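You operate a simulated robot arm through the tools that you are given. There is no shell and no other tool.

You run a simulated robot arm. Do the job below in one go: nothing can be reset, and whatever is moved stays where it is left.

JOB
Fold both ends of the blue rug in and strap it tight.
Fine: ends down, then the beige strap over them, then throw the orange grip lever.

It is judged by the outcome, as a careful person would: the job done as asked, and still so three seconds after it is handed in. It fails if anything else is knocked over, pushed out of place, dropped, spilled or broken. Flat cloth is picked up by pressing the open fingertips on it (5 to 10 N) and closing them slowly along it; thin cloth reads only 2 to 8 mm in the jaws.

ROBOT AND FRAMES
A 6-joint arm with a four-finger gripper, fixed in place. Base frame: the origin is at the foot of the arm, x ahead of it, y to its left, z up. Readings come in mm, rad, newtons and seconds.
Its first joint turns from -2.897 to 2.897 rad. Payload 3.67 kg.
The tool frame sits at the grasp point between the pads (the TCP): z along the fingers, y along the line on which they close. The tips reach 28 mm beyond it. Largest opening 112 mm; the body of the gripper starts 73 mm behind the TCP.
Orientation is that of the tool frame in the base frame, as a unit quaternion [x, y, z, w]. With the fingers straight down and closing along the base's y, the tool's x points along the base's -x, its y along +y and its z along -z.

CONTROLS
- The arm moves only by the tool arm_command. Its argument "targets" is one flat list of numbers, 7 for each row, row after row: the shift along the tool's x, y, z in units of 100 mm (1.0 is 100 mm), then the turn, a rotation vector about the tool's x, y, z in units of 60 degrees (1.0 is 60 degrees), then the gripper command, from -1 (fully open) to 1 (shut), values between in proportion. In form: [dx, dy, dz, ax, ay, az, grip, dx, dy, dz, ax, ay, az, grip, ...]. A call has 1 to 20 rows; each row is the pose to reach, as a shift and turn from the pose commanded when the call began, along the tool's axes at that moment. A call with a number of a shift or a turn outside -1 to 1 is refused whole. A row lasts 0.2 s, in which the tool goes at most 50 mm and 0.15 rad; a call with a longer step from one row to the next is refused whole, and so is a gripper value outside its range. A pose out of reach is approached as far as the arm can. The call stops where the force on the tool passes 40 N (or 10 N more than at its start, if that is more) or the arm is blocked; 0.2 s more then pass. The fingers move at their own pace and stop on an object; they squeeze with about 32 N. The grip force told is the motor's: it shows also when the fingers shut on nothing. Time passes only in rows, and 0.2 s behind the last, so rows that repeat a pose let the fingers close. The reply holds the time, the measured pose of the TCP, the force on the tool along the base axes, the opening and the grip force, in the units named above and with some noise, with the torque about the TCP (base axes, N m) and any sound that the robot's microphone picked up.
- Cameras (640 x 400 px; columns grow to the right, rows downward): "scene" is fixed at [49.6, 500.5, 1173.8]; the picture's right is [-0.32, -0.95, 0.00], its down [-0.45, 0.16, -0.88] and it looks along [0.83, -0.28, -0.48] (base axes); focal length 340 px, centre (320, 200). "wrist" rides on the gripper at [60, -18, -104] in the tool frame; the picture's right is [0.29, 0.96, 0.00], its down [-0.80, 0.24, -0.55] and it looks along [-0.53, 0.16, 0.83] (tool axes); focal length 234 px, centre (320, 200). There is no depth. A picture from a camera that has moved, and an enlarged one, comes with that camera's place and axes in the base frame and with its lens.
- capture(camera): a new picture of that camera. No time passes.
- enlarge(camera, box): a new picture of the part [left, top, right, bottom] of that camera's present view, enlarged. No time passes.
- close_job(): hands the job in; it is judged then, once.

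Nothing tells you positions but the pictures and the camera data. Unless the task says otherwise, let go and move clear before handing in.

The tools are called after "Call:" by a JSON object that holds its "name" and its "arguments". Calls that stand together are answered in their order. arm_command: Moves the arm, as the interface text tells. Its arguments: {"type":"object","properties":{"targets":{"type":"array","items":{"type":"number"}}},"required":["targets"]} The other tools are called the same way: capture (camera) takes a picture; enlarge (camera, box) takes an enlarged picture of a part of a camera's view; close_job () hands the job in.

At the start:

```text
clock: 0.0
eef_pos: [423.4, 337.5, 997.1]
tool_rot: [0.0, 1.0, 0.0, 0.0]
contact_force: [0.3, -0.2, -0.3]
torque: [-0.01, 0.02, -0.03]
width: 111.9
finger_force: 0.0
```

scene: 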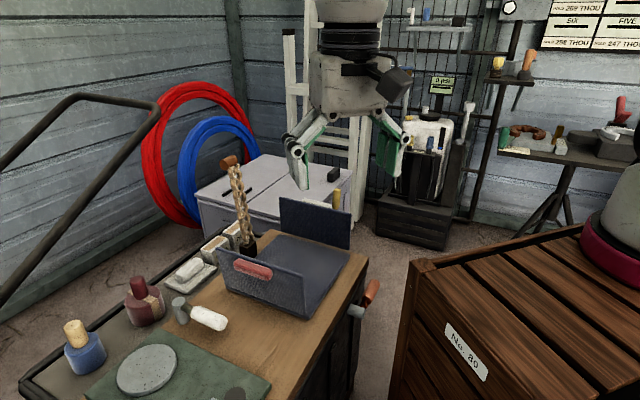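
wrist: 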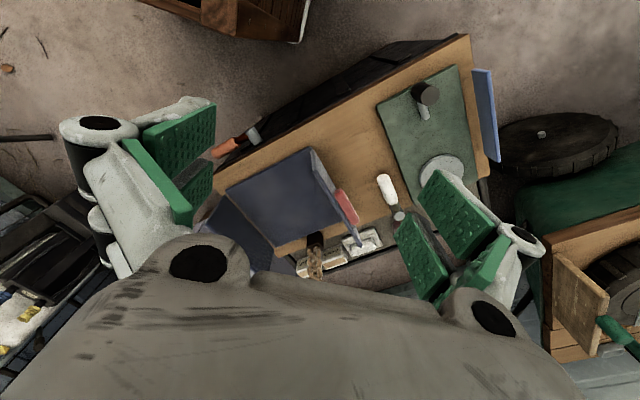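

I see a workbench with a dark blue rug whose two ends stand up, a beige strap standing beside it with an orange/brown tip, and some other items. I'll look closer before moving.

Call:
{"name": "enlarge", "arguments": {"camera": "scene", "box": [170, 140, 400, 340]}}

Call:
{"name": "enlarge", "arguments": {"camera": "wrist", "box": [180, 100, 420, 290]}}

Call:
{"name": "enlarge", "arguments": {"camera": "scene", "box": [0, 240, 300, 400]}}

```text
2.00 times, centred on (285, 240) of scene
camera zoom: at [49.6, 500.5, 1173.8], right [-0.32, -0.95, 0.0], down [-0.45, 0.16, -0.88], along [0.83, -0.28, -0.48], focal length 680 px, centre (390, 120)
```

zoom: 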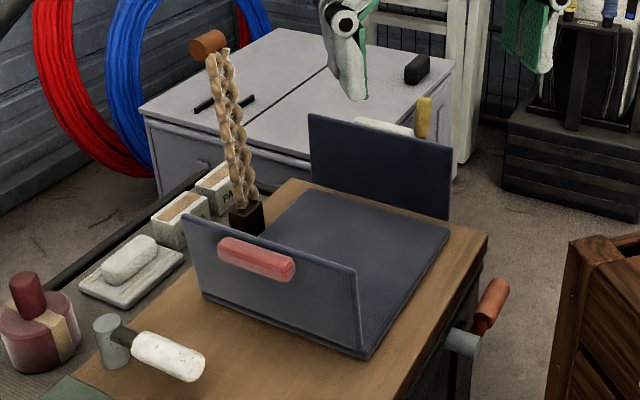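

```text
2.11 times, centred on (300, 195) of wrist
camera zoom: at [363.3, 319.0, 1101.7], right [-0.29, 0.96, 0.0], down [0.8, 0.24, 0.55], along [0.53, 0.16, -0.83], focal length 493 px, centre (362, 210)
```

zoom: 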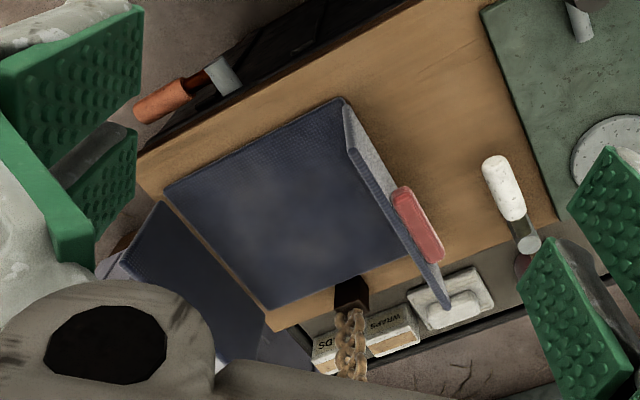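

```text
2.13 times, centred on (150, 320) of scene
camera zoom: at [49.6, 500.5, 1173.8], right [-0.32, -0.95, 0.0], down [-0.45, 0.16, -0.88], along [0.83, -0.28, -0.48], focal length 726 px, centre (683, -56)
```

zoom: 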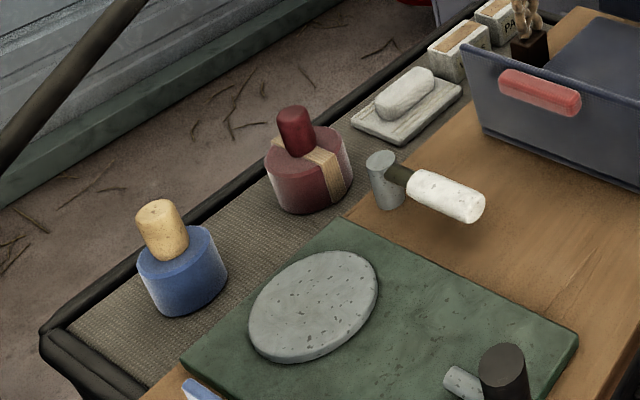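

The blue rug's base lies about 45° to the base axes near (717, 355, 597), with a near flap (red pad) and a far flap standing up, the beige strap hinged near (820, 450), and an orange-handled lever on the bench side near (587, 225, 542). I'll enlarge these details before moving.

Call:
{"name": "enlarge", "arguments": {"camera": "scene", "box": [310, 250, 400, 306]}}

Call:
{"name": "enlarge", "arguments": {"camera": "scene", "box": [260, 180, 372, 250]}}

Call:
{"name": "enlarge", "arguments": {"camera": "scene", "box": [190, 145, 302, 265]}}

Call:
{"name": "enlarge", "arguments": {"camera": "wrist", "box": [190, 100, 302, 170]}}

Call:
{"name": "enlarge", "arguments": {"camera": "wrist", "box": [210, 190, 390, 300]}}

```text
7.11 times, centred on (355, 278) of scene
camera zoom: at [49.6, 500.5, 1173.8], right [-0.32, -0.95, 0.0], down [-0.45, 0.16, -0.88], along [0.83, -0.28, -0.48], focal length 2418 px, centre (71, -355)
```

zoom: 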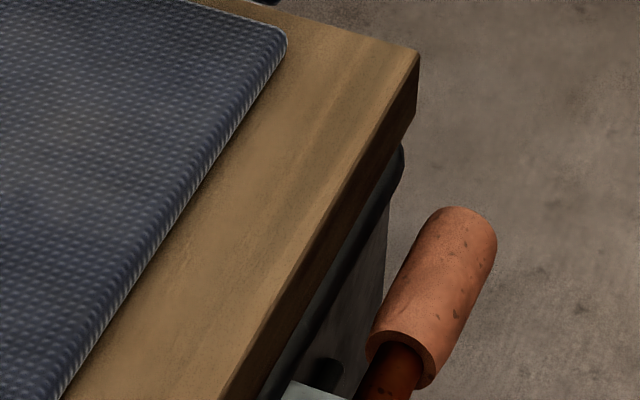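

```text
5.71 times, centred on (316, 215) of scene
camera zoom: at [49.6, 500.5, 1173.8], right [-0.32, -0.95, 0.0], down [-0.45, 0.16, -0.88], along [0.83, -0.28, -0.48], focal length 1943 px, centre (343, 114)
```

zoom: 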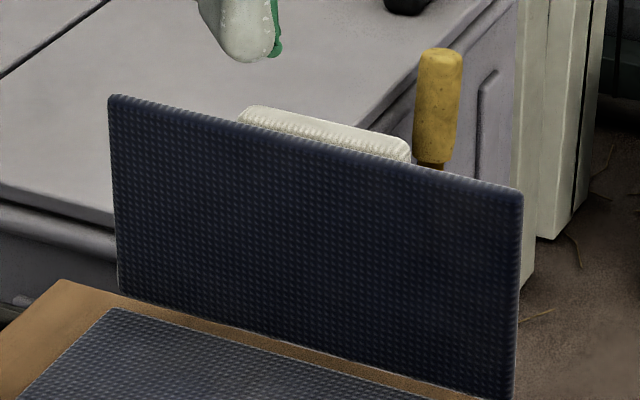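

```text
3.33 times, centred on (246, 205) of scene
camera zoom: at [49.6, 500.5, 1173.8], right [-0.32, -0.95, 0.0], down [-0.45, 0.16, -0.88], along [0.83, -0.28, -0.48], focal length 1134 px, centre (567, 183)
```

zoom: 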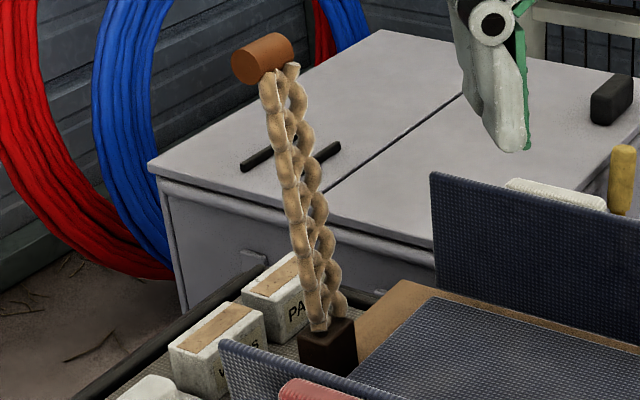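

```text
5.71 times, centred on (246, 135) of wrist
camera zoom: at [363.3, 319.0, 1101.7], right [-0.29, 0.96, 0.0], down [0.8, 0.24, 0.55], along [0.53, 0.16, -0.83], focal length 1338 px, centre (743, 571)
```

zoom: 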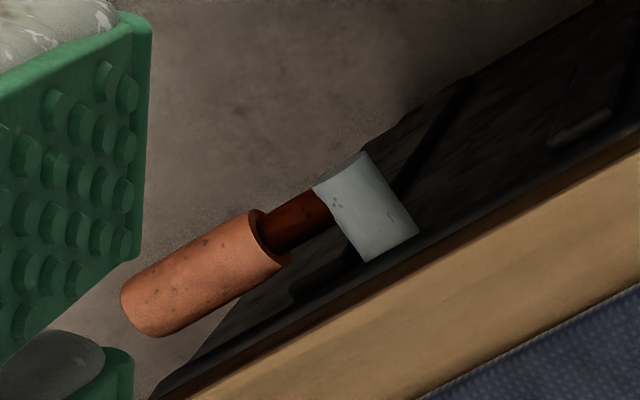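

```text
3.56 times, centred on (300, 245) of wrist
camera zoom: at [363.3, 319.0, 1101.7], right [-0.29, 0.96, 0.0], down [0.8, 0.24, 0.55], along [0.53, 0.16, -0.83], focal length 833 px, centre (391, 40)
```

zoom: 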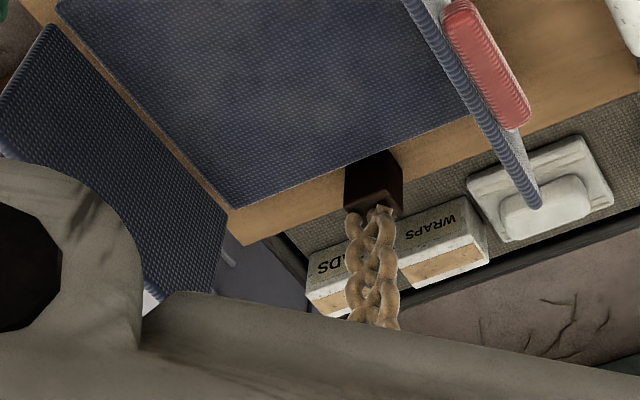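

The rug's folds run along the direction (0.71, 0.71), with the strap opposite the orange lever, whose pivot axis runs into the bench side. I also see a tall crate close to the arm on the right; I'll check that and the other surroundings before moving.

Call:
{"name": "enlarge", "arguments": {"camera": "wrist", "box": [100, 0, 340, 120]}}

Call:
{"name": "enlarge", "arguments": {"camera": "scene", "box": [380, 140, 640, 400]}}

Call:
{"name": "enlarge", "arguments": {"camera": "scene", "box": [200, 225, 300, 325]}}

```text
2.67 times, centred on (220, 60) of wrist
camera zoom: at [363.3, 319.0, 1101.7], right [-0.29, 0.96, 0.0], down [0.8, 0.24, 0.55], along [0.53, 0.16, -0.83], focal length 624 px, centre (587, 573)
```

zoom: 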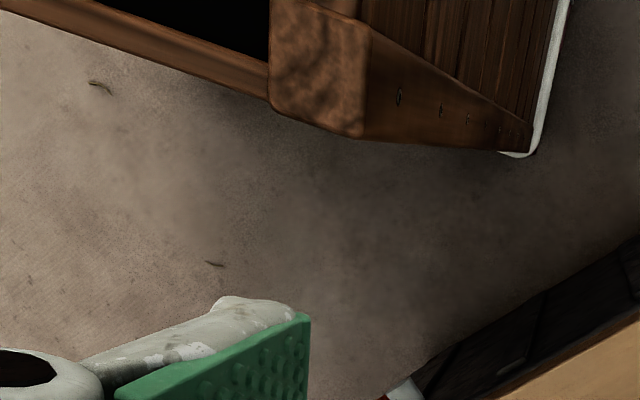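

```text
1.54 times, centred on (510, 270) of scene
camera zoom: at [49.6, 500.5, 1173.8], right [-0.32, -0.95, 0.0], down [-0.45, 0.16, -0.88], along [0.83, -0.28, -0.48], focal length 523 px, centre (28, 92)
```

zoom: 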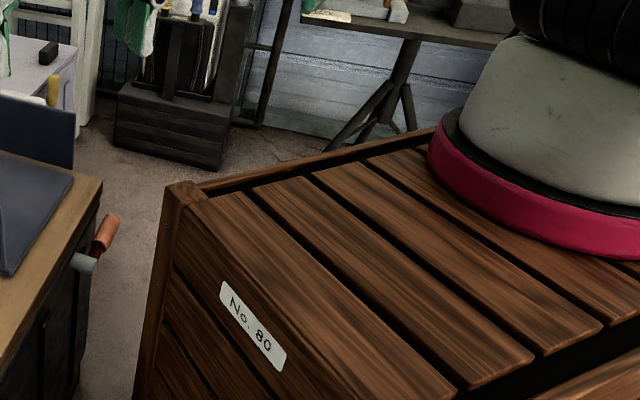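

```text
4.00 times, centred on (250, 275) of scene
camera zoom: at [49.6, 500.5, 1173.8], right [-0.32, -0.95, 0.0], down [-0.45, 0.16, -0.88], along [0.83, -0.28, -0.48], focal length 1360 px, centre (600, -100)
```

zoom: 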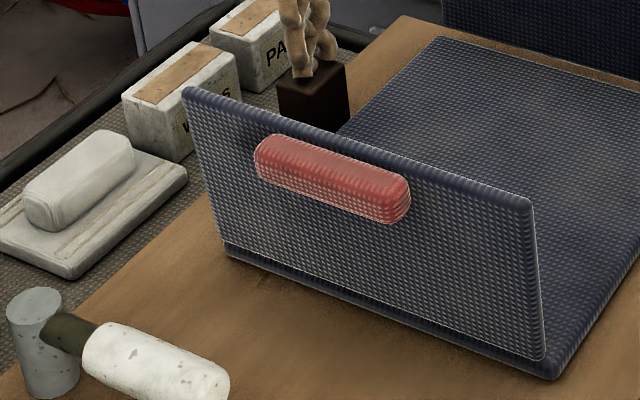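

I'll move down and sideways with a yaw, keeping clear of the crate (top about z=855, corner near (378, 246)), to view the lever and flaps along the fold line.

Call:
{"name": "arm_command", "arguments": {"targets": [-0.144, -0.2, 0.2, 0, 0, -0.0934, -1, -0.288, -0.4, 0.4, 0, 0, -0.1868, -1, -0.432, -0.6, 0.6, 0, 0, -0.2802, -1, -0.576, -0.8, 0.8, 0, 0, -0.3736, -1, -0.72, -1.0, 1.0, 0, 0, -0.467, -1]}}

Call:
{"name": "capture", "arguments": {"camera": "wrist"}}

Call:
{"name": "capture", "arguments": {"camera": "scene"}}

```text
clock: 1.2
eef_pos: [494.0, 237.0, 899.3]
tool_rot: [-0.244, 0.97, -0.001, 0.001]
contact_force: [-0.8, -0.1, -0.6]
torque: [0.0, 0.0, -0.01]
width: 112.1
finger_force: 0.0
```

```text
taken
camera wrist: at [450.1, 192.6, 1002.1], right [-0.71, 0.71, 0.0], down [0.59, 0.59, 0.55], along [0.39, 0.39, -0.83], focal length 234 px, centre (320, 200)
```

wrist: 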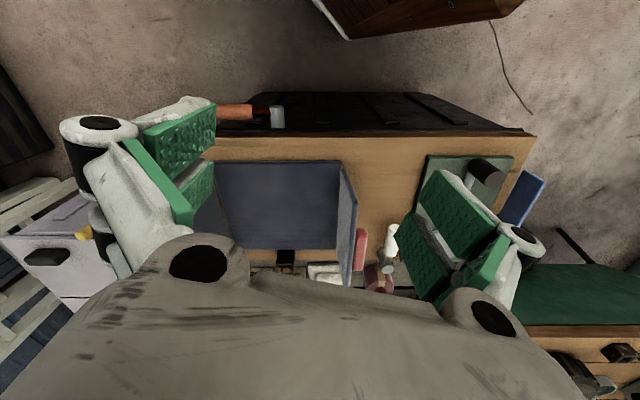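

```text
taken
```

scene: 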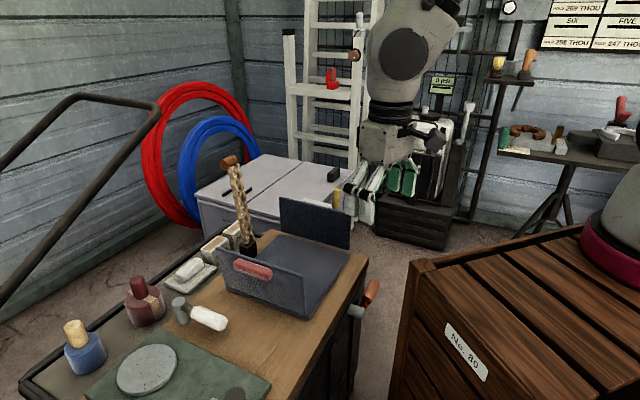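

The view now lines up with the bench edge; the lever sits at the bench side pointing toward +u (image left). I'll enlarge the lever and both flaps.

Call:
{"name": "enlarge", "arguments": {"camera": "wrist", "box": [200, 80, 380, 200]}}

Call:
{"name": "enlarge", "arguments": {"camera": "wrist", "box": [190, 150, 400, 290]}}

Call:
{"name": "enlarge", "arguments": {"camera": "scene", "box": [260, 180, 400, 320]}}

```text
3.33 times, centred on (290, 140) of wrist
camera zoom: at [450.1, 192.6, 1002.1], right [-0.71, 0.71, 0.0], down [0.59, 0.59, 0.55], along [0.39, 0.39, -0.83], focal length 781 px, centre (420, 400)
```

zoom: 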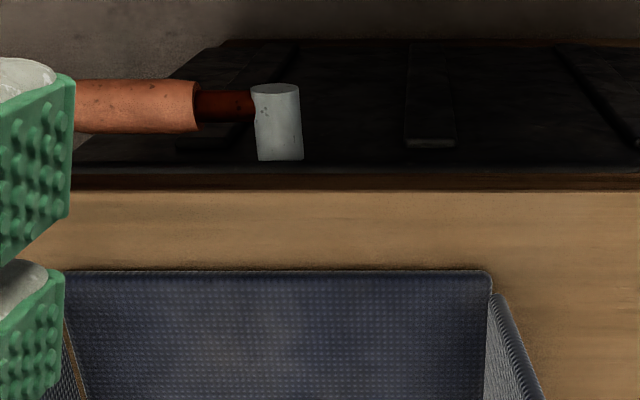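

```text
2.86 times, centred on (295, 220) of wrist
camera zoom: at [450.1, 192.6, 1002.1], right [-0.71, 0.71, 0.0], down [0.59, 0.59, 0.55], along [0.39, 0.39, -0.83], focal length 669 px, centre (391, 143)
```

zoom: 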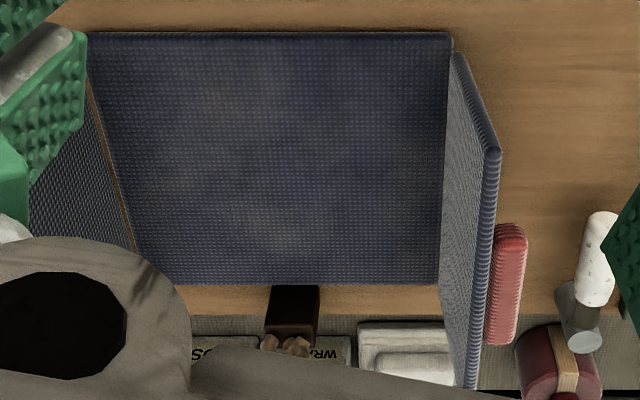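

```text
2.86 times, centred on (330, 250) of scene
camera zoom: at [49.6, 500.5, 1173.8], right [-0.32, -0.95, 0.0], down [-0.45, 0.16, -0.88], along [0.83, -0.28, -0.48], focal length 972 px, centre (291, 57)
```

zoom: 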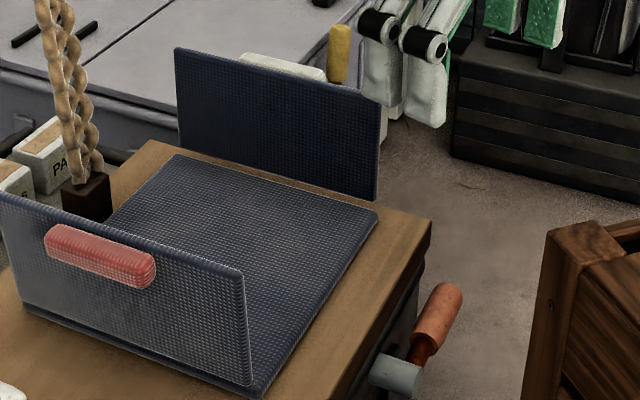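

Near flap: hinge about u≈143, tip z≈716 leaning slightly outward; strap and lever both line up at u≈264 (u along (0.71,-0.71), v along (0.71,0.71)). I'll align the tool with the rug, close the fingers and go to the outer side of the near flap.

Call:
{"name": "arm_command", "arguments": {"targets": [-0.17, 0.21, 0.0, 0, 0, -0.07, 1, -0.34, 0.42, 0.0, 0, 0, -0.14, 1, -0.51, 0.63, 0.0, 0, 0, -0.21, 1, -0.677, 0.84, 0.0, 0, 0, -0.28, 1]}}

Call:
{"name": "capture", "arguments": {"camera": "wrist"}}

```text
clock: 2.2
eef_pos: [514.6, 343.7, 898.2]
tool_rot: [-0.382, 0.924, 0.001, 0.0]
contact_force: [0.2, -0.2, -0.7]
torque: [0.02, -0.03, 0.01]
width: 0.0
finger_force: 32.7
```

```text
taken
camera wrist: at [485.9, 288.2, 1002.2], right [-0.88, 0.48, 0.0], down [0.4, 0.73, 0.55], along [0.26, 0.49, -0.83], focal length 234 px, centre (320, 200)
```

wrist: 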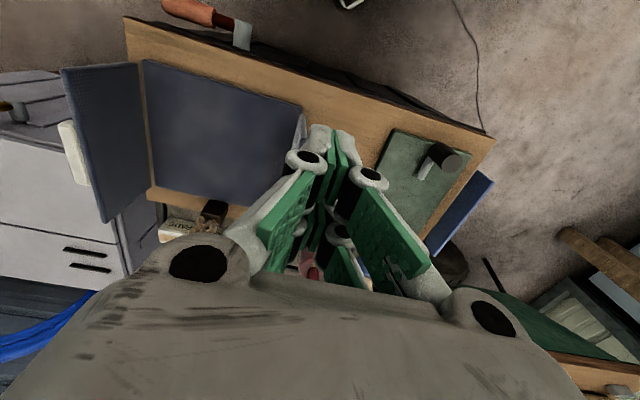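

The far flap is now visible leaning outward with its white pad. I'll enlarge it to measure.

Call:
{"name": "enlarge", "arguments": {"camera": "wrist", "box": [40, 0, 330, 240]}}

```text
1.67 times, centred on (185, 120) of wrist
camera zoom: at [485.9, 288.2, 1002.2], right [-0.88, 0.48, 0.0], down [0.4, 0.73, 0.55], along [0.26, 0.49, -0.83], focal length 390 px, centre (545, 333)
```

zoom: 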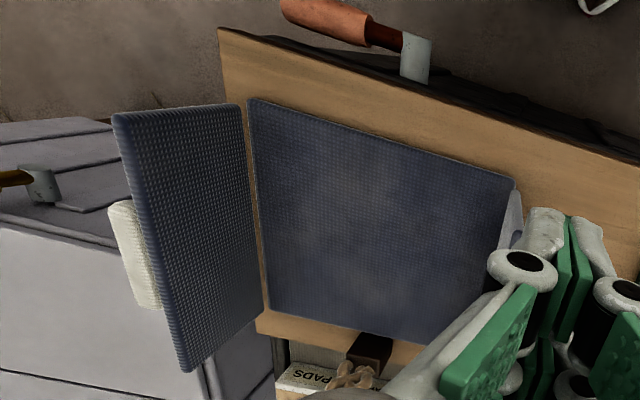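

The far flap is upright at u≈392 and the near flap upright at u≈136, both about 118 mm tall and hinged at z≈600. I'll position the closed fingers outside the near flap, beside its red pad.

Call:
{"name": "arm_command", "arguments": {"targets": [-0.22, 0.155, 0.2, 0, 0, 0, 1, -0.44, 0.31, 0.4, 0, 0, 0, 1, -0.66, 0.465, 0.6, 0, 0, 0, 1, -0.88, 0.62, 0.8, 0, 0, 0, 1, -0.88, 0.62, 1.0, 0, 0, 0, 1]}}

Call:
{"name": "capture", "arguments": {"camera": "wrist"}}

Call:
{"name": "capture", "arguments": {"camera": "scene"}}

```text
clock: 3.4
eef_pos: [533.1, 449.7, 798.0]
tool_rot: [-0.382, 0.924, 0.0, 0.0]
contact_force: [-0.3, -0.4, -0.3]
torque: [-0.01, -0.01, 0.03]
width: 0.0
finger_force: 32.1
```

```text
taken
camera wrist: at [504.1, 393.7, 901.2], right [-0.88, 0.48, 0.0], down [0.4, 0.73, 0.55], along [0.26, 0.49, -0.83], focal length 234 px, centre (320, 200)
```

wrist: 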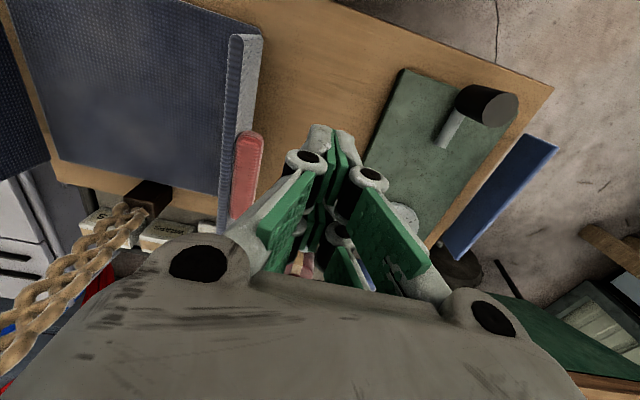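

```text
taken
```

scene: 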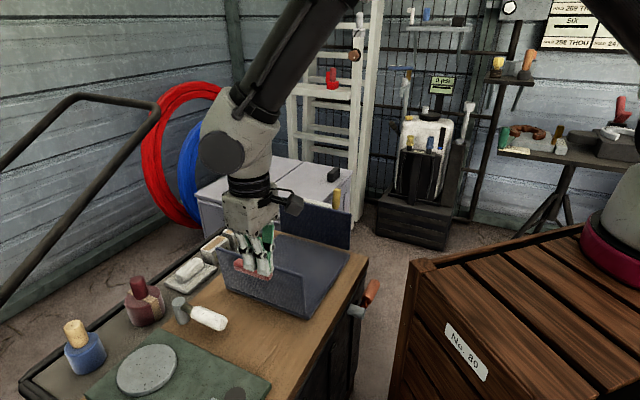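

The fingers are outside the near flap, clear of the pad. I'll lower to flap height and take a closer look before pushing.

Call:
{"name": "arm_command", "arguments": {"targets": [0, 0, 0.3, 0, 0, 0, 1, 0, 0, 0.6, 0, 0, 0, 1, 0, 0, 0.95, 0, 0, 0, 1]}}

Call:
{"name": "capture", "arguments": {"camera": "wrist"}}

Call:
{"name": "enlarge", "arguments": {"camera": "scene", "box": [190, 180, 390, 340]}}

```text
clock: 4.2
eef_pos: [534.7, 450.4, 701.4]
tool_rot: [-0.381, 0.925, 0.0, 0.0]
contact_force: [-0.2, -0.6, 0.2]
torque: [0.02, 0.01, -0.01]
width: 0.1
finger_force: 31.7
```

```text
taken
camera wrist: at [504.8, 394.1, 806.4], right [-0.88, 0.48, 0.0], down [0.4, 0.73, 0.56], along [0.26, 0.49, -0.83], focal length 234 px, centre (320, 200)
```

wrist: 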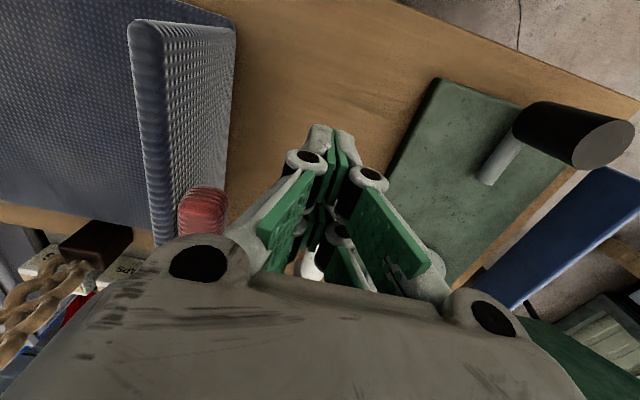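

```text
2.50 times, centred on (290, 260) of scene
camera zoom: at [49.6, 500.5, 1173.8], right [-0.32, -0.95, 0.0], down [-0.45, 0.16, -0.88], along [0.83, -0.28, -0.48], focal length 850 px, centre (395, 50)
```

zoom: 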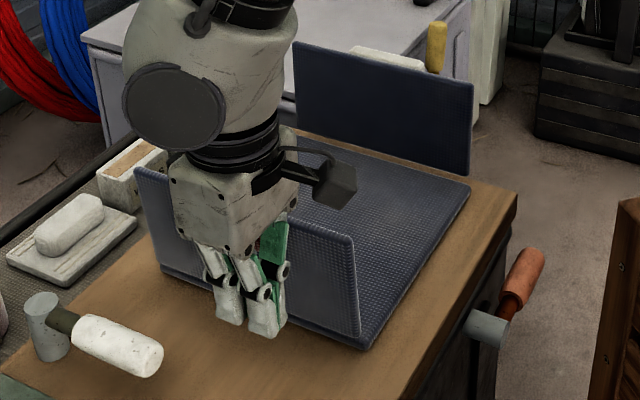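

Fingers are at flap height, about 60 mm outside it. I'll push inward along +u slowly.

Call:
{"name": "arm_command", "arguments": {"targets": [0, -0.2, 0, 0, 0, 0, 1, 0, -0.4, 0, 0, 0, 0, 1, 0, -0.5, 0, 0, 0, 0, 1, 0, -0.6, 0, 0, 0, 0, 1, 0, -0.7, 0, 0, 0, 0, 1, 0, -0.8, 0, 0, 0, 0, 1, 0, -0.9, 0, 0, 0, 0, 1]}}

Call:
{"name": "capture", "arguments": {"camera": "wrist"}}

Call:
{"name": "enlarge", "arguments": {"camera": "scene", "box": [190, 180, 390, 340]}}

```text
clock: 5.8
eef_pos: [597.9, 385.7, 703.7]
tool_rot: [-0.381, 0.924, 0.002, -0.001]
contact_force: [-0.4, 1.1, -1.0]
torque: [0.01, -0.02, -0.02]
width: 0.0
finger_force: 32.1
```

```text
taken
camera wrist: at [568.3, 330.1, 806.9], right [-0.88, 0.48, 0.0], down [0.4, 0.73, 0.55], along [0.26, 0.49, -0.83], focal length 234 px, centre (320, 200)
```

wrist: 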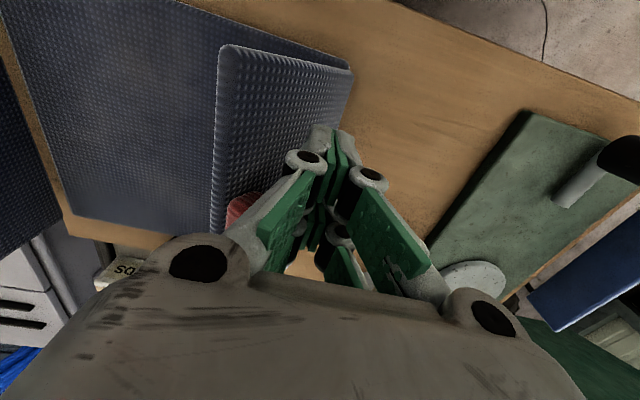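

```text
2.50 times, centred on (290, 260) of scene
camera zoom: at [49.6, 500.5, 1173.8], right [-0.32, -0.95, 0.0], down [-0.45, 0.16, -0.88], along [0.83, -0.28, -0.48], focal length 850 px, centre (395, 50)
```

zoom: 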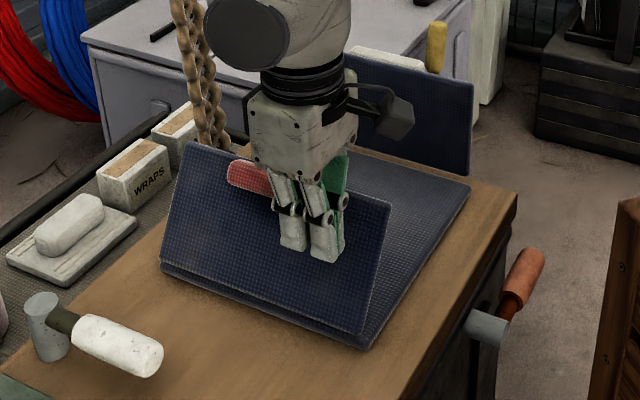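

The near flap tilts in easily at about 1–2 N. I'll follow its arc down toward the base.

Call:
{"name": "arm_command", "arguments": {"targets": [0, -0.16, 0.04, 0, 0, 0, 1, 0, -0.26, 0.1, 0, 0, 0, 1, 0, -0.35, 0.17, 0, 0, 0, 1, 0, -0.42, 0.27, 0, 0, 0, 1, 0, -0.47, 0.36, 0, 0, 0, 1, 0, -0.51, 0.46, 0, 0, 0, 1, 0, -0.53, 0.54, 0, 0, 0, 1]}}

Call:
{"name": "capture", "arguments": {"camera": "wrist"}}

Call:
{"name": "enlarge", "arguments": {"camera": "scene", "box": [190, 180, 390, 340]}}

```text
clock: 7.4
eef_pos: [635.5, 349.0, 648.8]
tool_rot: [-0.381, 0.925, 0.001, -0.001]
contact_force: [-0.8, 0.3, -0.8]
torque: [-0.02, 0.03, -0.02]
width: 0.1
finger_force: 32.1
```

```text
taken
camera wrist: at [604.9, 293.1, 752.8], right [-0.88, 0.48, 0.0], down [0.4, 0.73, 0.55], along [0.26, 0.49, -0.83], focal length 234 px, centre (320, 200)
```

wrist: 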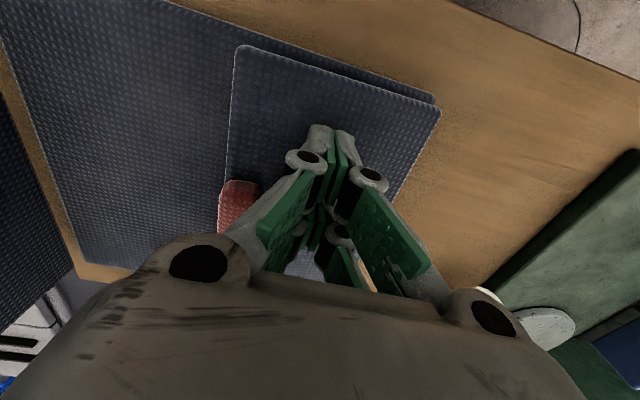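

```text
2.50 times, centred on (290, 260) of scene
camera zoom: at [49.6, 500.5, 1173.8], right [-0.32, -0.95, 0.0], down [-0.45, 0.16, -0.88], along [0.83, -0.28, -0.48], focal length 850 px, centre (395, 50)
```

zoom: 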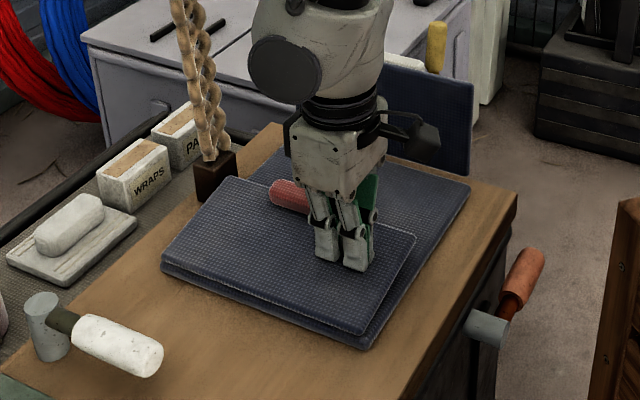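

The near flap is almost flat. I'll press it down gently.

Call:
{"name": "arm_command", "arguments": {"targets": [0, 0, 0.04, 0, 0, 0, 1, 0, 0, 0.08, 0, 0, 0, 1, 0, 0, 0.12, 0, 0, 0, 1]}}

Call:
{"name": "enlarge", "arguments": {"camera": "scene", "box": [190, 180, 390, 340]}}

```text
clock: 8.2
eef_pos: [634.6, 347.3, 637.6]
tool_rot: [-0.381, 0.925, 0.001, 0.0]
contact_force: [0.0, -1.9, 3.4]
torque: [-0.06, -0.04, 0.02]
width: 6.0
finger_force: 35.6
```

```text
2.50 times, centred on (290, 260) of scene
camera zoom: at [49.6, 500.5, 1173.8], right [-0.32, -0.95, 0.0], down [-0.45, 0.16, -0.88], along [0.83, -0.28, -0.48], focal length 850 px, centre (395, 50)
```

zoom: 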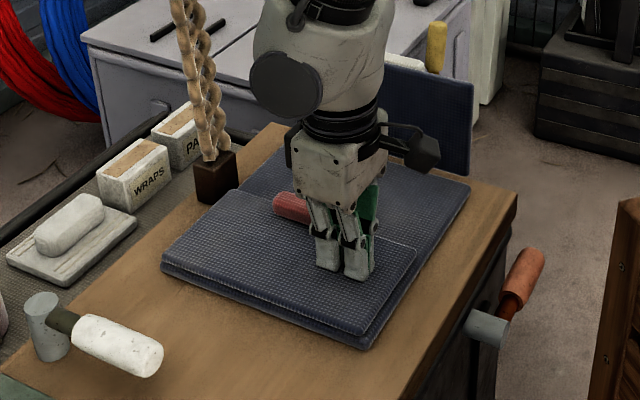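

The flap is down, but the jaws read 6 mm, so they have nipped the cloth. I'll open the fingers in place to let go, then lift straight up.

Call:
{"name": "arm_command", "arguments": {"targets": [0, 0, 0, 0, 0, 0, 0.4, 0, 0, 0, 0, 0, 0, 0.4, 0, 0, 0, 0, 0, 0, 0.4]}}

Call:
{"name": "enlarge", "arguments": {"camera": "scene", "box": [190, 180, 390, 340]}}

```text
clock: 9.0
eef_pos: [634.7, 349.1, 638.0]
tool_rot: [-0.382, 0.924, 0.0, 0.0]
contact_force: [3.0, 3.3, 9.6]
torque: [0.06, -0.1, -0.06]
width: 33.9
finger_force: 0.0
```

```text
2.50 times, centred on (290, 260) of scene
camera zoom: at [49.6, 500.5, 1173.8], right [-0.32, -0.95, 0.0], down [-0.45, 0.16, -0.88], along [0.83, -0.28, -0.48], focal length 850 px, centre (395, 50)
```

zoom: 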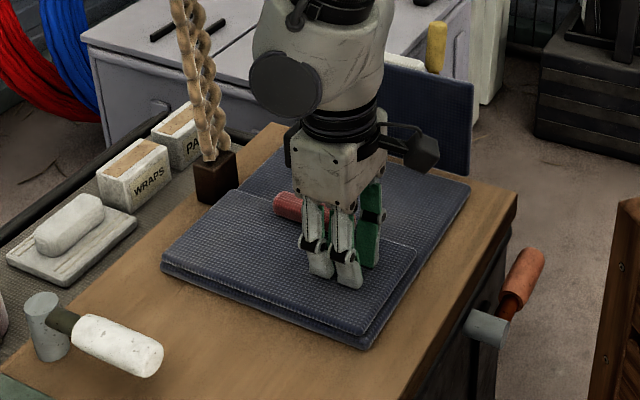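

The jaws have let go and I'm pressing with about 10 N on the flat flap. I'll lift straight up slowly and check that the flap stays down.

Call:
{"name": "arm_command", "arguments": {"targets": [0, 0, -0.05, 0, 0, 0, 0.4, 0, 0, -0.15, 0, 0, 0, 0.4, 0, 0, -0.35, 0, 0, 0, 0.4, 0, 0, -0.65, 0, 0, 0, 0.4, 0, 0, -1.0, 0, 0, 0, 0.4]}}

Call:
{"name": "capture", "arguments": {"camera": "wrist"}}

Call:
{"name": "enlarge", "arguments": {"camera": "scene", "box": [190, 180, 390, 340]}}

```text
clock: 10.2
eef_pos: [635.3, 348.2, 736.2]
tool_rot: [-0.381, 0.925, 0.001, 0.0]
contact_force: [0.2, 0.2, 0.9]
torque: [0.02, 0.02, -0.01]
width: 33.9
finger_force: 0.0
```

```text
taken
camera wrist: at [605.5, 293.2, 840.2], right [-0.88, 0.48, 0.0], down [0.4, 0.73, 0.55], along [0.26, 0.49, -0.83], focal length 234 px, centre (320, 200)
```

wrist: 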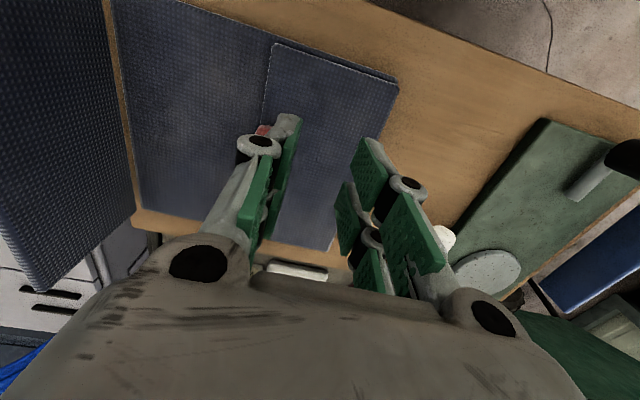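

```text
2.50 times, centred on (290, 260) of scene
camera zoom: at [49.6, 500.5, 1173.8], right [-0.32, -0.95, 0.0], down [-0.45, 0.16, -0.88], along [0.83, -0.28, -0.48], focal length 850 px, centre (395, 50)
```

zoom: 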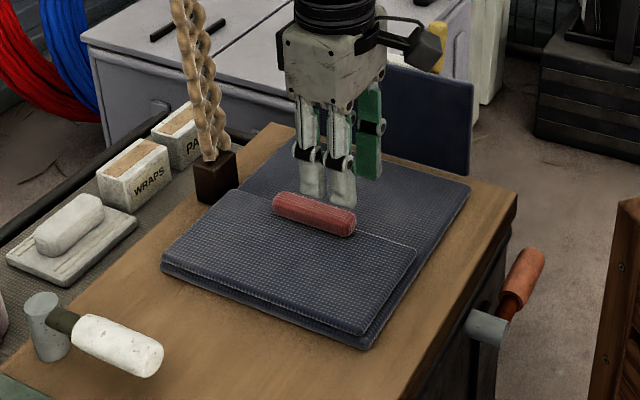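

The near flap stays down. The far flap must be pushed from outside, but a yellow-handled lever sits close behind it, so I'll rise and turn the tool to look at that side before choosing a spot.

Call:
{"name": "arm_command", "arguments": {"targets": [0, 0, -0.3, 0, 0, 0.1, 1, 0, -0.1, -0.6, 0, 0, 0.2, 1, -0.05, -0.2, -0.9, 0, 0, 0.3, 1, -0.1, -0.3, -1.0, 0, 0, 0.4, 1, -0.15, -0.4, -1.0, 0, 0, 0.5, 1, -0.2, -0.5, -1.0, 0, 0, 0.6, 1, -0.25, -0.6, -1.0, 0, 0, 0.7, 1, -0.3, -0.65, -1.0, 0, 0, 0.8, 1, -0.3, -0.65, -1.0, 0, 0, 0.9, 1, -0.3, -0.65, -1.0, 0, 0, 1.0, 1]}}

Call:
{"name": "capture", "arguments": {"camera": "wrist"}}

Call:
{"name": "capture", "arguments": {"camera": "scene"}}

```text
clock: 12.4
eef_pos: [701.0, 323.7, 836.8]
tool_rot: [0.132, 0.991, 0.0, 0.0]
contact_force: [0.8, -0.1, 0.2]
torque: [-0.01, -0.01, 0.0]
width: 0.0
finger_force: 32.1
```

```text
taken
camera wrist: at [639.4, 321.4, 940.5], right [-0.03, 1.0, 0.0], down [0.83, 0.02, 0.55], along [0.55, 0.02, -0.83], focal length 234 px, centre (320, 200)
```

wrist: 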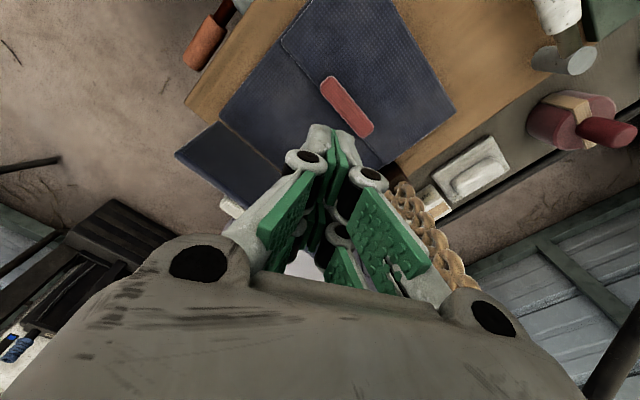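

```text
taken
```

scene: 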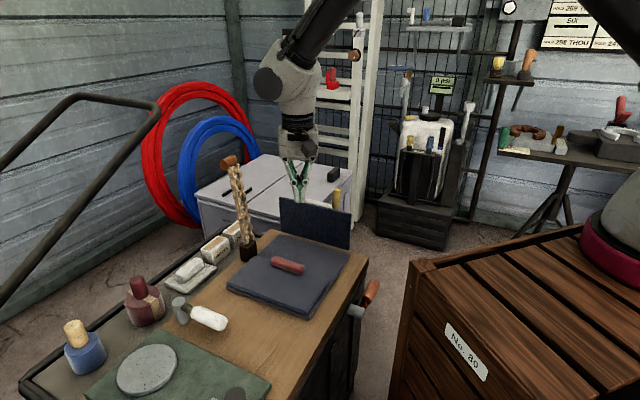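

I'll continue turning and move over the far flap to see what is behind it.

Call:
{"name": "arm_command", "arguments": {"targets": [-0.2, -0.04, -0.1, 0, 0, 0.1, 1, -0.4, -0.08, -0.2, 0, 0, 0.2, 1, -0.6, -0.13, -0.3, 0, 0, 0.3, 1, -0.8, -0.18, -0.4, 0, 0, 0.4, 1, -0.99, -0.226, -0.4, 0, 0, 0.5, 1]}}

Call:
{"name": "capture", "arguments": {"camera": "wrist"}}

Call:
{"name": "capture", "arguments": {"camera": "scene"}}

```text
clock: 13.6
eef_pos: [791.1, 276.0, 878.1]
tool_rot: [0.384, 0.923, -0.001, -0.001]
contact_force: [-0.5, 0.1, -0.1]
torque: [-0.03, 0.0, 0.06]
width: 0.0
finger_force: 32.4
```

```text
taken
camera wrist: at [736.6, 304.9, 981.2], right [0.48, 0.88, 0.0], down [0.73, -0.4, 0.55], along [0.49, -0.26, -0.83], focal length 234 px, centre (320, 200)
```

wrist: 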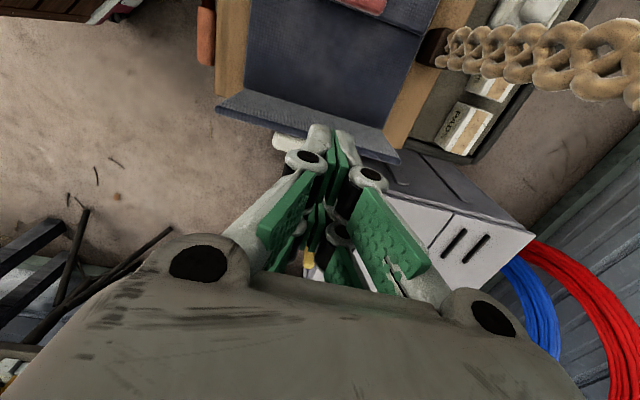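

```text
taken
```

scene: 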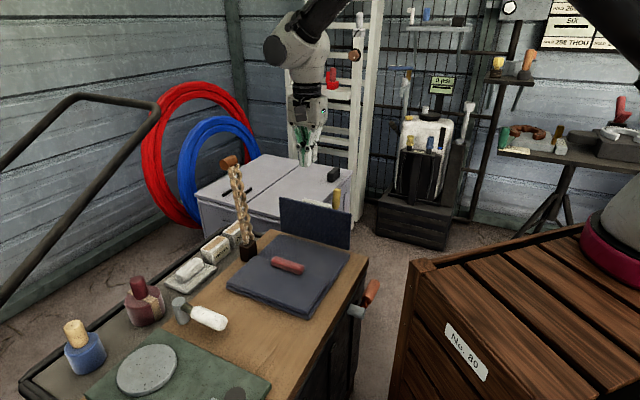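

The yellow lever is actually far away on the low cabinet (around (1190, 30, 510)), so the space behind the far flap is free. I'll go behind the far flap, beside its white pad.

Call:
{"name": "arm_command", "arguments": {"targets": [-0.25, -0.16, 0, 0, 0, 0, 1, -0.5, -0.32, 0, 0, 0, 0, 1, -0.75, -0.48, 0, 0, 0, 0, 1, -0.93, -0.62, 0, 0, 0, 0, 1, -0.93, -0.62, 0.4, 0, 0, 0, 1, -0.93, -0.62, 0.8, 0, 0, 0, 1]}}

Call:
{"name": "capture", "arguments": {"camera": "wrist"}}

Call:
{"name": "enlarge", "arguments": {"camera": "scene", "box": [190, 120, 390, 280]}}

```text
clock: 15.0
eef_pos: [811.8, 165.5, 796.6]
tool_rot: [0.385, 0.923, 0.001, 0.001]
contact_force: [0.5, -0.2, 0.6]
torque: [-0.03, -0.02, 0.02]
width: 0.0
finger_force: 32.2
```

```text
taken
camera wrist: at [757.5, 194.4, 900.7], right [0.48, 0.88, 0.0], down [0.73, -0.4, 0.55], along [0.49, -0.26, -0.83], focal length 234 px, centre (320, 200)
```

wrist: 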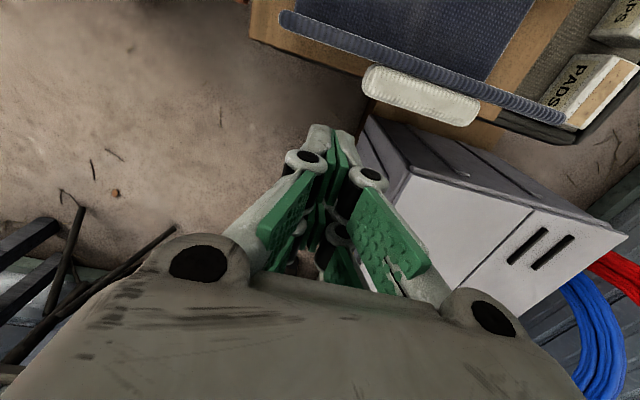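

```text
2.50 times, centred on (290, 200) of scene
camera zoom: at [49.6, 500.5, 1173.8], right [-0.32, -0.95, 0.0], down [-0.45, 0.16, -0.88], along [0.83, -0.28, -0.48], focal length 850 px, centre (395, 200)
```

zoom: 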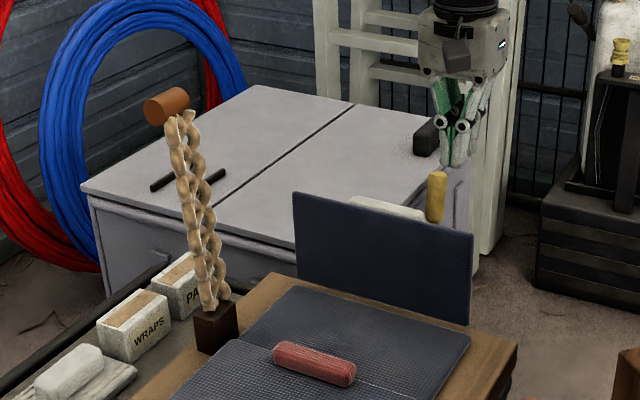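

Clear view: the white pad spans about v=708–800 on the far flap's outside, and I am behind it. I'll lower to flap height and shift slightly away from the pad.

Call:
{"name": "arm_command", "arguments": {"targets": [0, -0.05, 0.35, 0, 0, 0, 1, 0, -0.12, 0.7, 0, 0, 0, 1, 0, -0.12, 0.95, 0, 0, 0, 1]}}

Call:
{"name": "capture", "arguments": {"camera": "wrist"}}

Call:
{"name": "enlarge", "arguments": {"camera": "scene", "box": [230, 160, 390, 280]}}

```text
clock: 15.8
eef_pos: [805.3, 157.4, 702.1]
tool_rot: [0.384, 0.923, 0.0, 0.0]
contact_force: [-0.5, -0.1, 0.2]
torque: [-0.01, -0.01, 0.01]
width: 0.0
finger_force: 31.9
```

```text
taken
camera wrist: at [749.8, 186.8, 805.3], right [0.48, 0.88, 0.0], down [0.73, -0.4, 0.55], along [0.49, -0.26, -0.83], focal length 234 px, centre (320, 200)
```

wrist: 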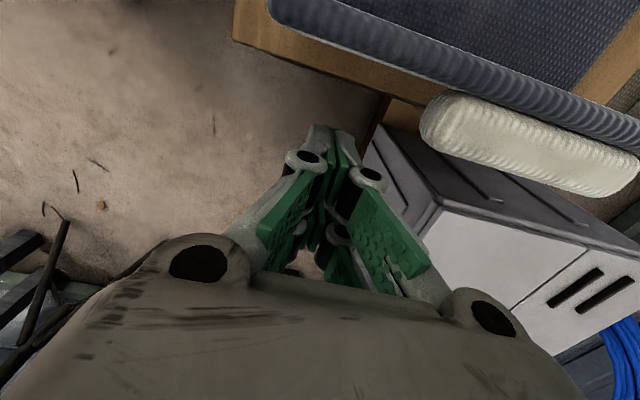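

```text
3.33 times, centred on (310, 220) of scene
camera zoom: at [49.6, 500.5, 1173.8], right [-0.32, -0.95, 0.0], down [-0.45, 0.16, -0.88], along [0.83, -0.28, -0.48], focal length 1134 px, centre (353, 133)
```

zoom: 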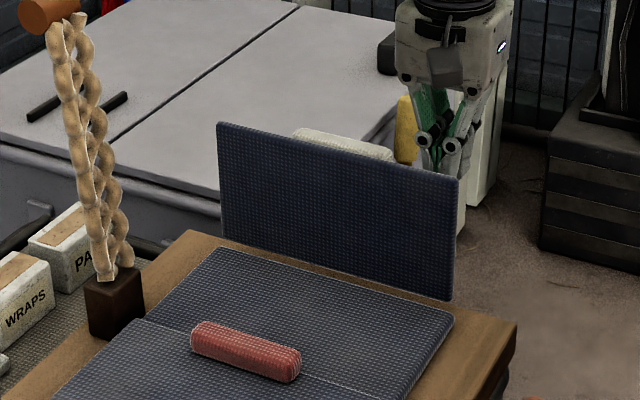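

I'll now push the far flap inward (−u) slowly.

Call:
{"name": "arm_command", "arguments": {"targets": [0.2, 0, 0, 0, 0, 0, 1, 0.4, 0, 0, 0, 0, 0, 1, 0.5, 0, 0, 0, 0, 0, 1, 0.6, 0, 0, 0, 0, 0, 1, 0.7, 0, 0, 0, 0, 0, 1, 0.8, 0, 0, 0, 0, 0, 1]}}

Call:
{"name": "capture", "arguments": {"camera": "wrist"}}

Call:
{"name": "enlarge", "arguments": {"camera": "scene", "box": [230, 160, 390, 280]}}

```text
clock: 17.2
eef_pos: [747.8, 214.0, 701.1]
tool_rot: [0.384, 0.923, 0.001, 0.0]
contact_force: [0.0, 0.1, 0.5]
torque: [-0.02, 0.01, 0.0]
width: 0.0
finger_force: 32.3
```

```text
taken
camera wrist: at [693.3, 243.2, 805.2], right [0.48, 0.88, 0.0], down [0.73, -0.4, 0.55], along [0.49, -0.26, -0.83], focal length 234 px, centre (320, 200)
```

wrist: 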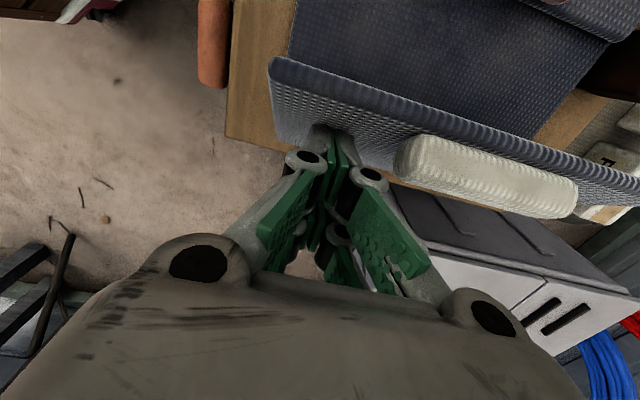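

```text
3.33 times, centred on (310, 220) of scene
camera zoom: at [49.6, 500.5, 1173.8], right [-0.32, -0.95, 0.0], down [-0.45, 0.16, -0.88], along [0.83, -0.28, -0.48], focal length 1134 px, centre (353, 133)
```

zoom: 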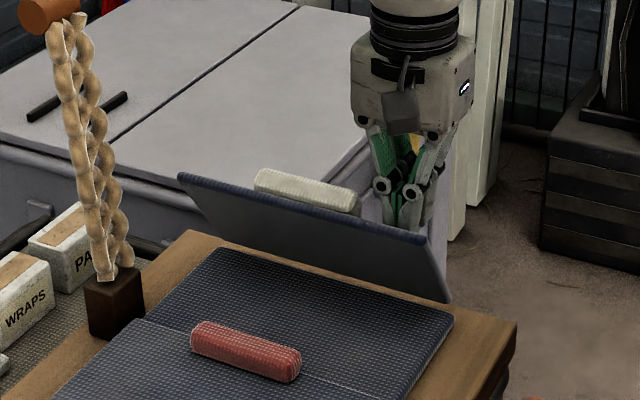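

The far flap tilts in freely. I'll follow its arc down.

Call:
{"name": "arm_command", "arguments": {"targets": [0.16, -0.02, 0.04, 0, 0, 0, 1, 0.26, -0.04, 0.1, 0, 0, 0, 1, 0.35, -0.06, 0.17, 0, 0, 0, 1, 0.42, -0.08, 0.27, 0, 0, 0, 1, 0.47, -0.1, 0.36, 0, 0, 0, 1, 0.51, -0.12, 0.46, 0, 0, 0, 1, 0.53, -0.12, 0.54, 0, 0, 0, 1]}}

Call:
{"name": "capture", "arguments": {"camera": "wrist"}}

Call:
{"name": "enlarge", "arguments": {"camera": "scene", "box": [230, 160, 390, 280]}}

```text
clock: 18.8
eef_pos: [702.0, 244.7, 646.8]
tool_rot: [0.385, 0.923, 0.0, 0.0]
contact_force: [-0.1, -0.4, -0.8]
torque: [0.01, -0.06, 0.02]
width: 0.0
finger_force: 35.6
```

```text
taken
camera wrist: at [647.2, 272.2, 751.3], right [0.48, 0.88, 0.0], down [0.73, -0.4, 0.55], along [0.49, -0.26, -0.83], focal length 234 px, centre (320, 200)
```

wrist: 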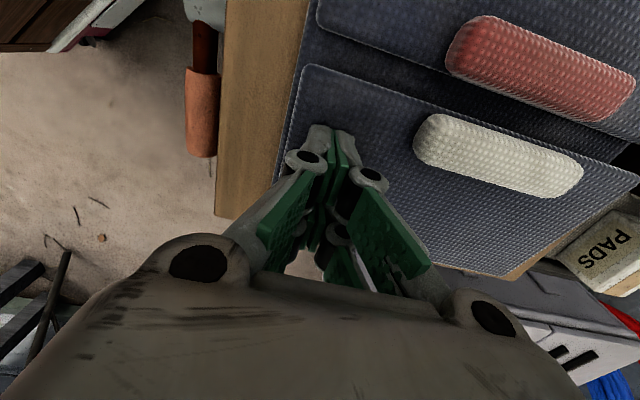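

```text
3.33 times, centred on (310, 220) of scene
camera zoom: at [49.6, 500.5, 1173.8], right [-0.32, -0.95, 0.0], down [-0.45, 0.16, -0.88], along [0.83, -0.28, -0.48], focal length 1134 px, centre (353, 133)
```

zoom: 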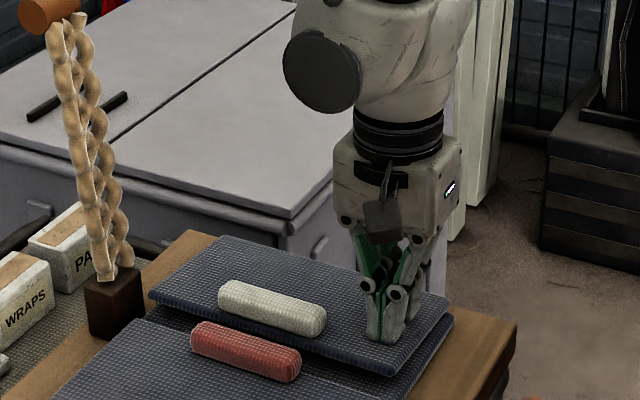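

The far flap is nearly flat. I'll open the tips slightly (so they don't nip the cloth) and press it down.

Call:
{"name": "arm_command", "arguments": {"targets": [0, 0, 0, 0, 0, 0, 0.64, 0, 0, 0.03, 0, 0, 0, 0.64, 0, 0, 0.06, 0, 0, 0, 0.64, 0, 0, 0.09, 0, 0, 0, 0.64, 0, 0, 0.11, 0, 0, 0, 0.64]}}

Call:
{"name": "enlarge", "arguments": {"camera": "scene", "box": [230, 160, 390, 280]}}

```text
clock: 20.0
eef_pos: [702.4, 243.7, 639.6]
tool_rot: [0.385, 0.923, 0.0, 0.001]
contact_force: [-4.6, -5.5, 34.7]
torque: [-0.72, -0.06, -0.1]
width: 20.9
finger_force: 0.6
```

```text
3.33 times, centred on (310, 220) of scene
camera zoom: at [49.6, 500.5, 1173.8], right [-0.32, -0.95, 0.0], down [-0.45, 0.16, -0.88], along [0.83, -0.28, -0.48], focal length 1134 px, centre (353, 133)
```

zoom: 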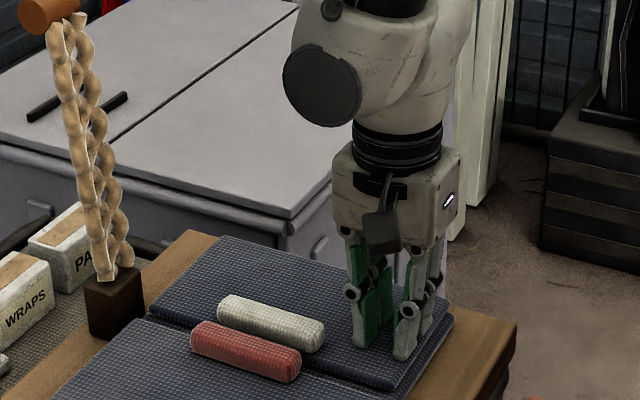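

The far flap is flat. I'll lift off slowly and check that both ends stay down.

Call:
{"name": "arm_command", "arguments": {"targets": [0, 0, -0.1, 0, 0, 0, 0.64, 0, 0, -0.2, 0, 0, 0, 0.64, 0, 0, -0.5, 0, 0, 0, 0.64, 0, 0, -0.95, 0, 0, 0, 0.64]}}

Call:
{"name": "capture", "arguments": {"camera": "wrist"}}

Call:
{"name": "enlarge", "arguments": {"camera": "scene", "box": [210, 150, 390, 300]}}

```text
clock: 21.0
eef_pos: [701.6, 244.0, 731.8]
tool_rot: [0.385, 0.923, 0.0, -0.001]
contact_force: [0.8, 0.5, -0.9]
torque: [0.0, 0.03, 0.0]
width: 20.3
finger_force: 0.1
```

```text
taken
camera wrist: at [647.8, 273.2, 836.2], right [0.48, 0.88, 0.0], down [0.73, -0.4, 0.55], along [0.49, -0.26, -0.83], focal length 234 px, centre (320, 200)
```

wrist: 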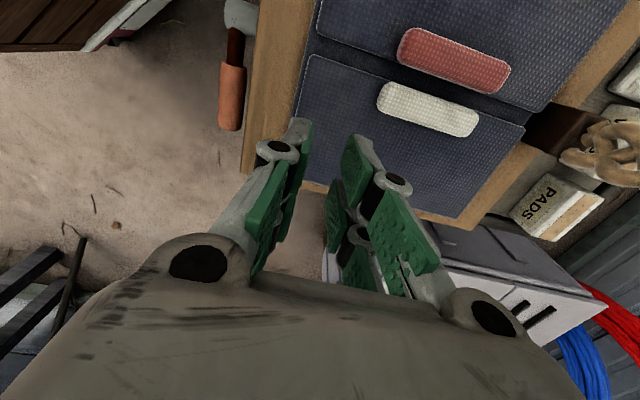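

```text
2.67 times, centred on (300, 225) of scene
camera zoom: at [49.6, 500.5, 1173.8], right [-0.32, -0.95, 0.0], down [-0.45, 0.16, -0.88], along [0.83, -0.28, -0.48], focal length 907 px, centre (373, 133)
```

zoom: 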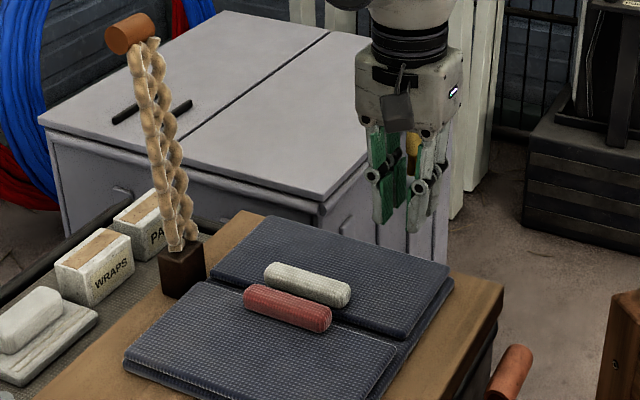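

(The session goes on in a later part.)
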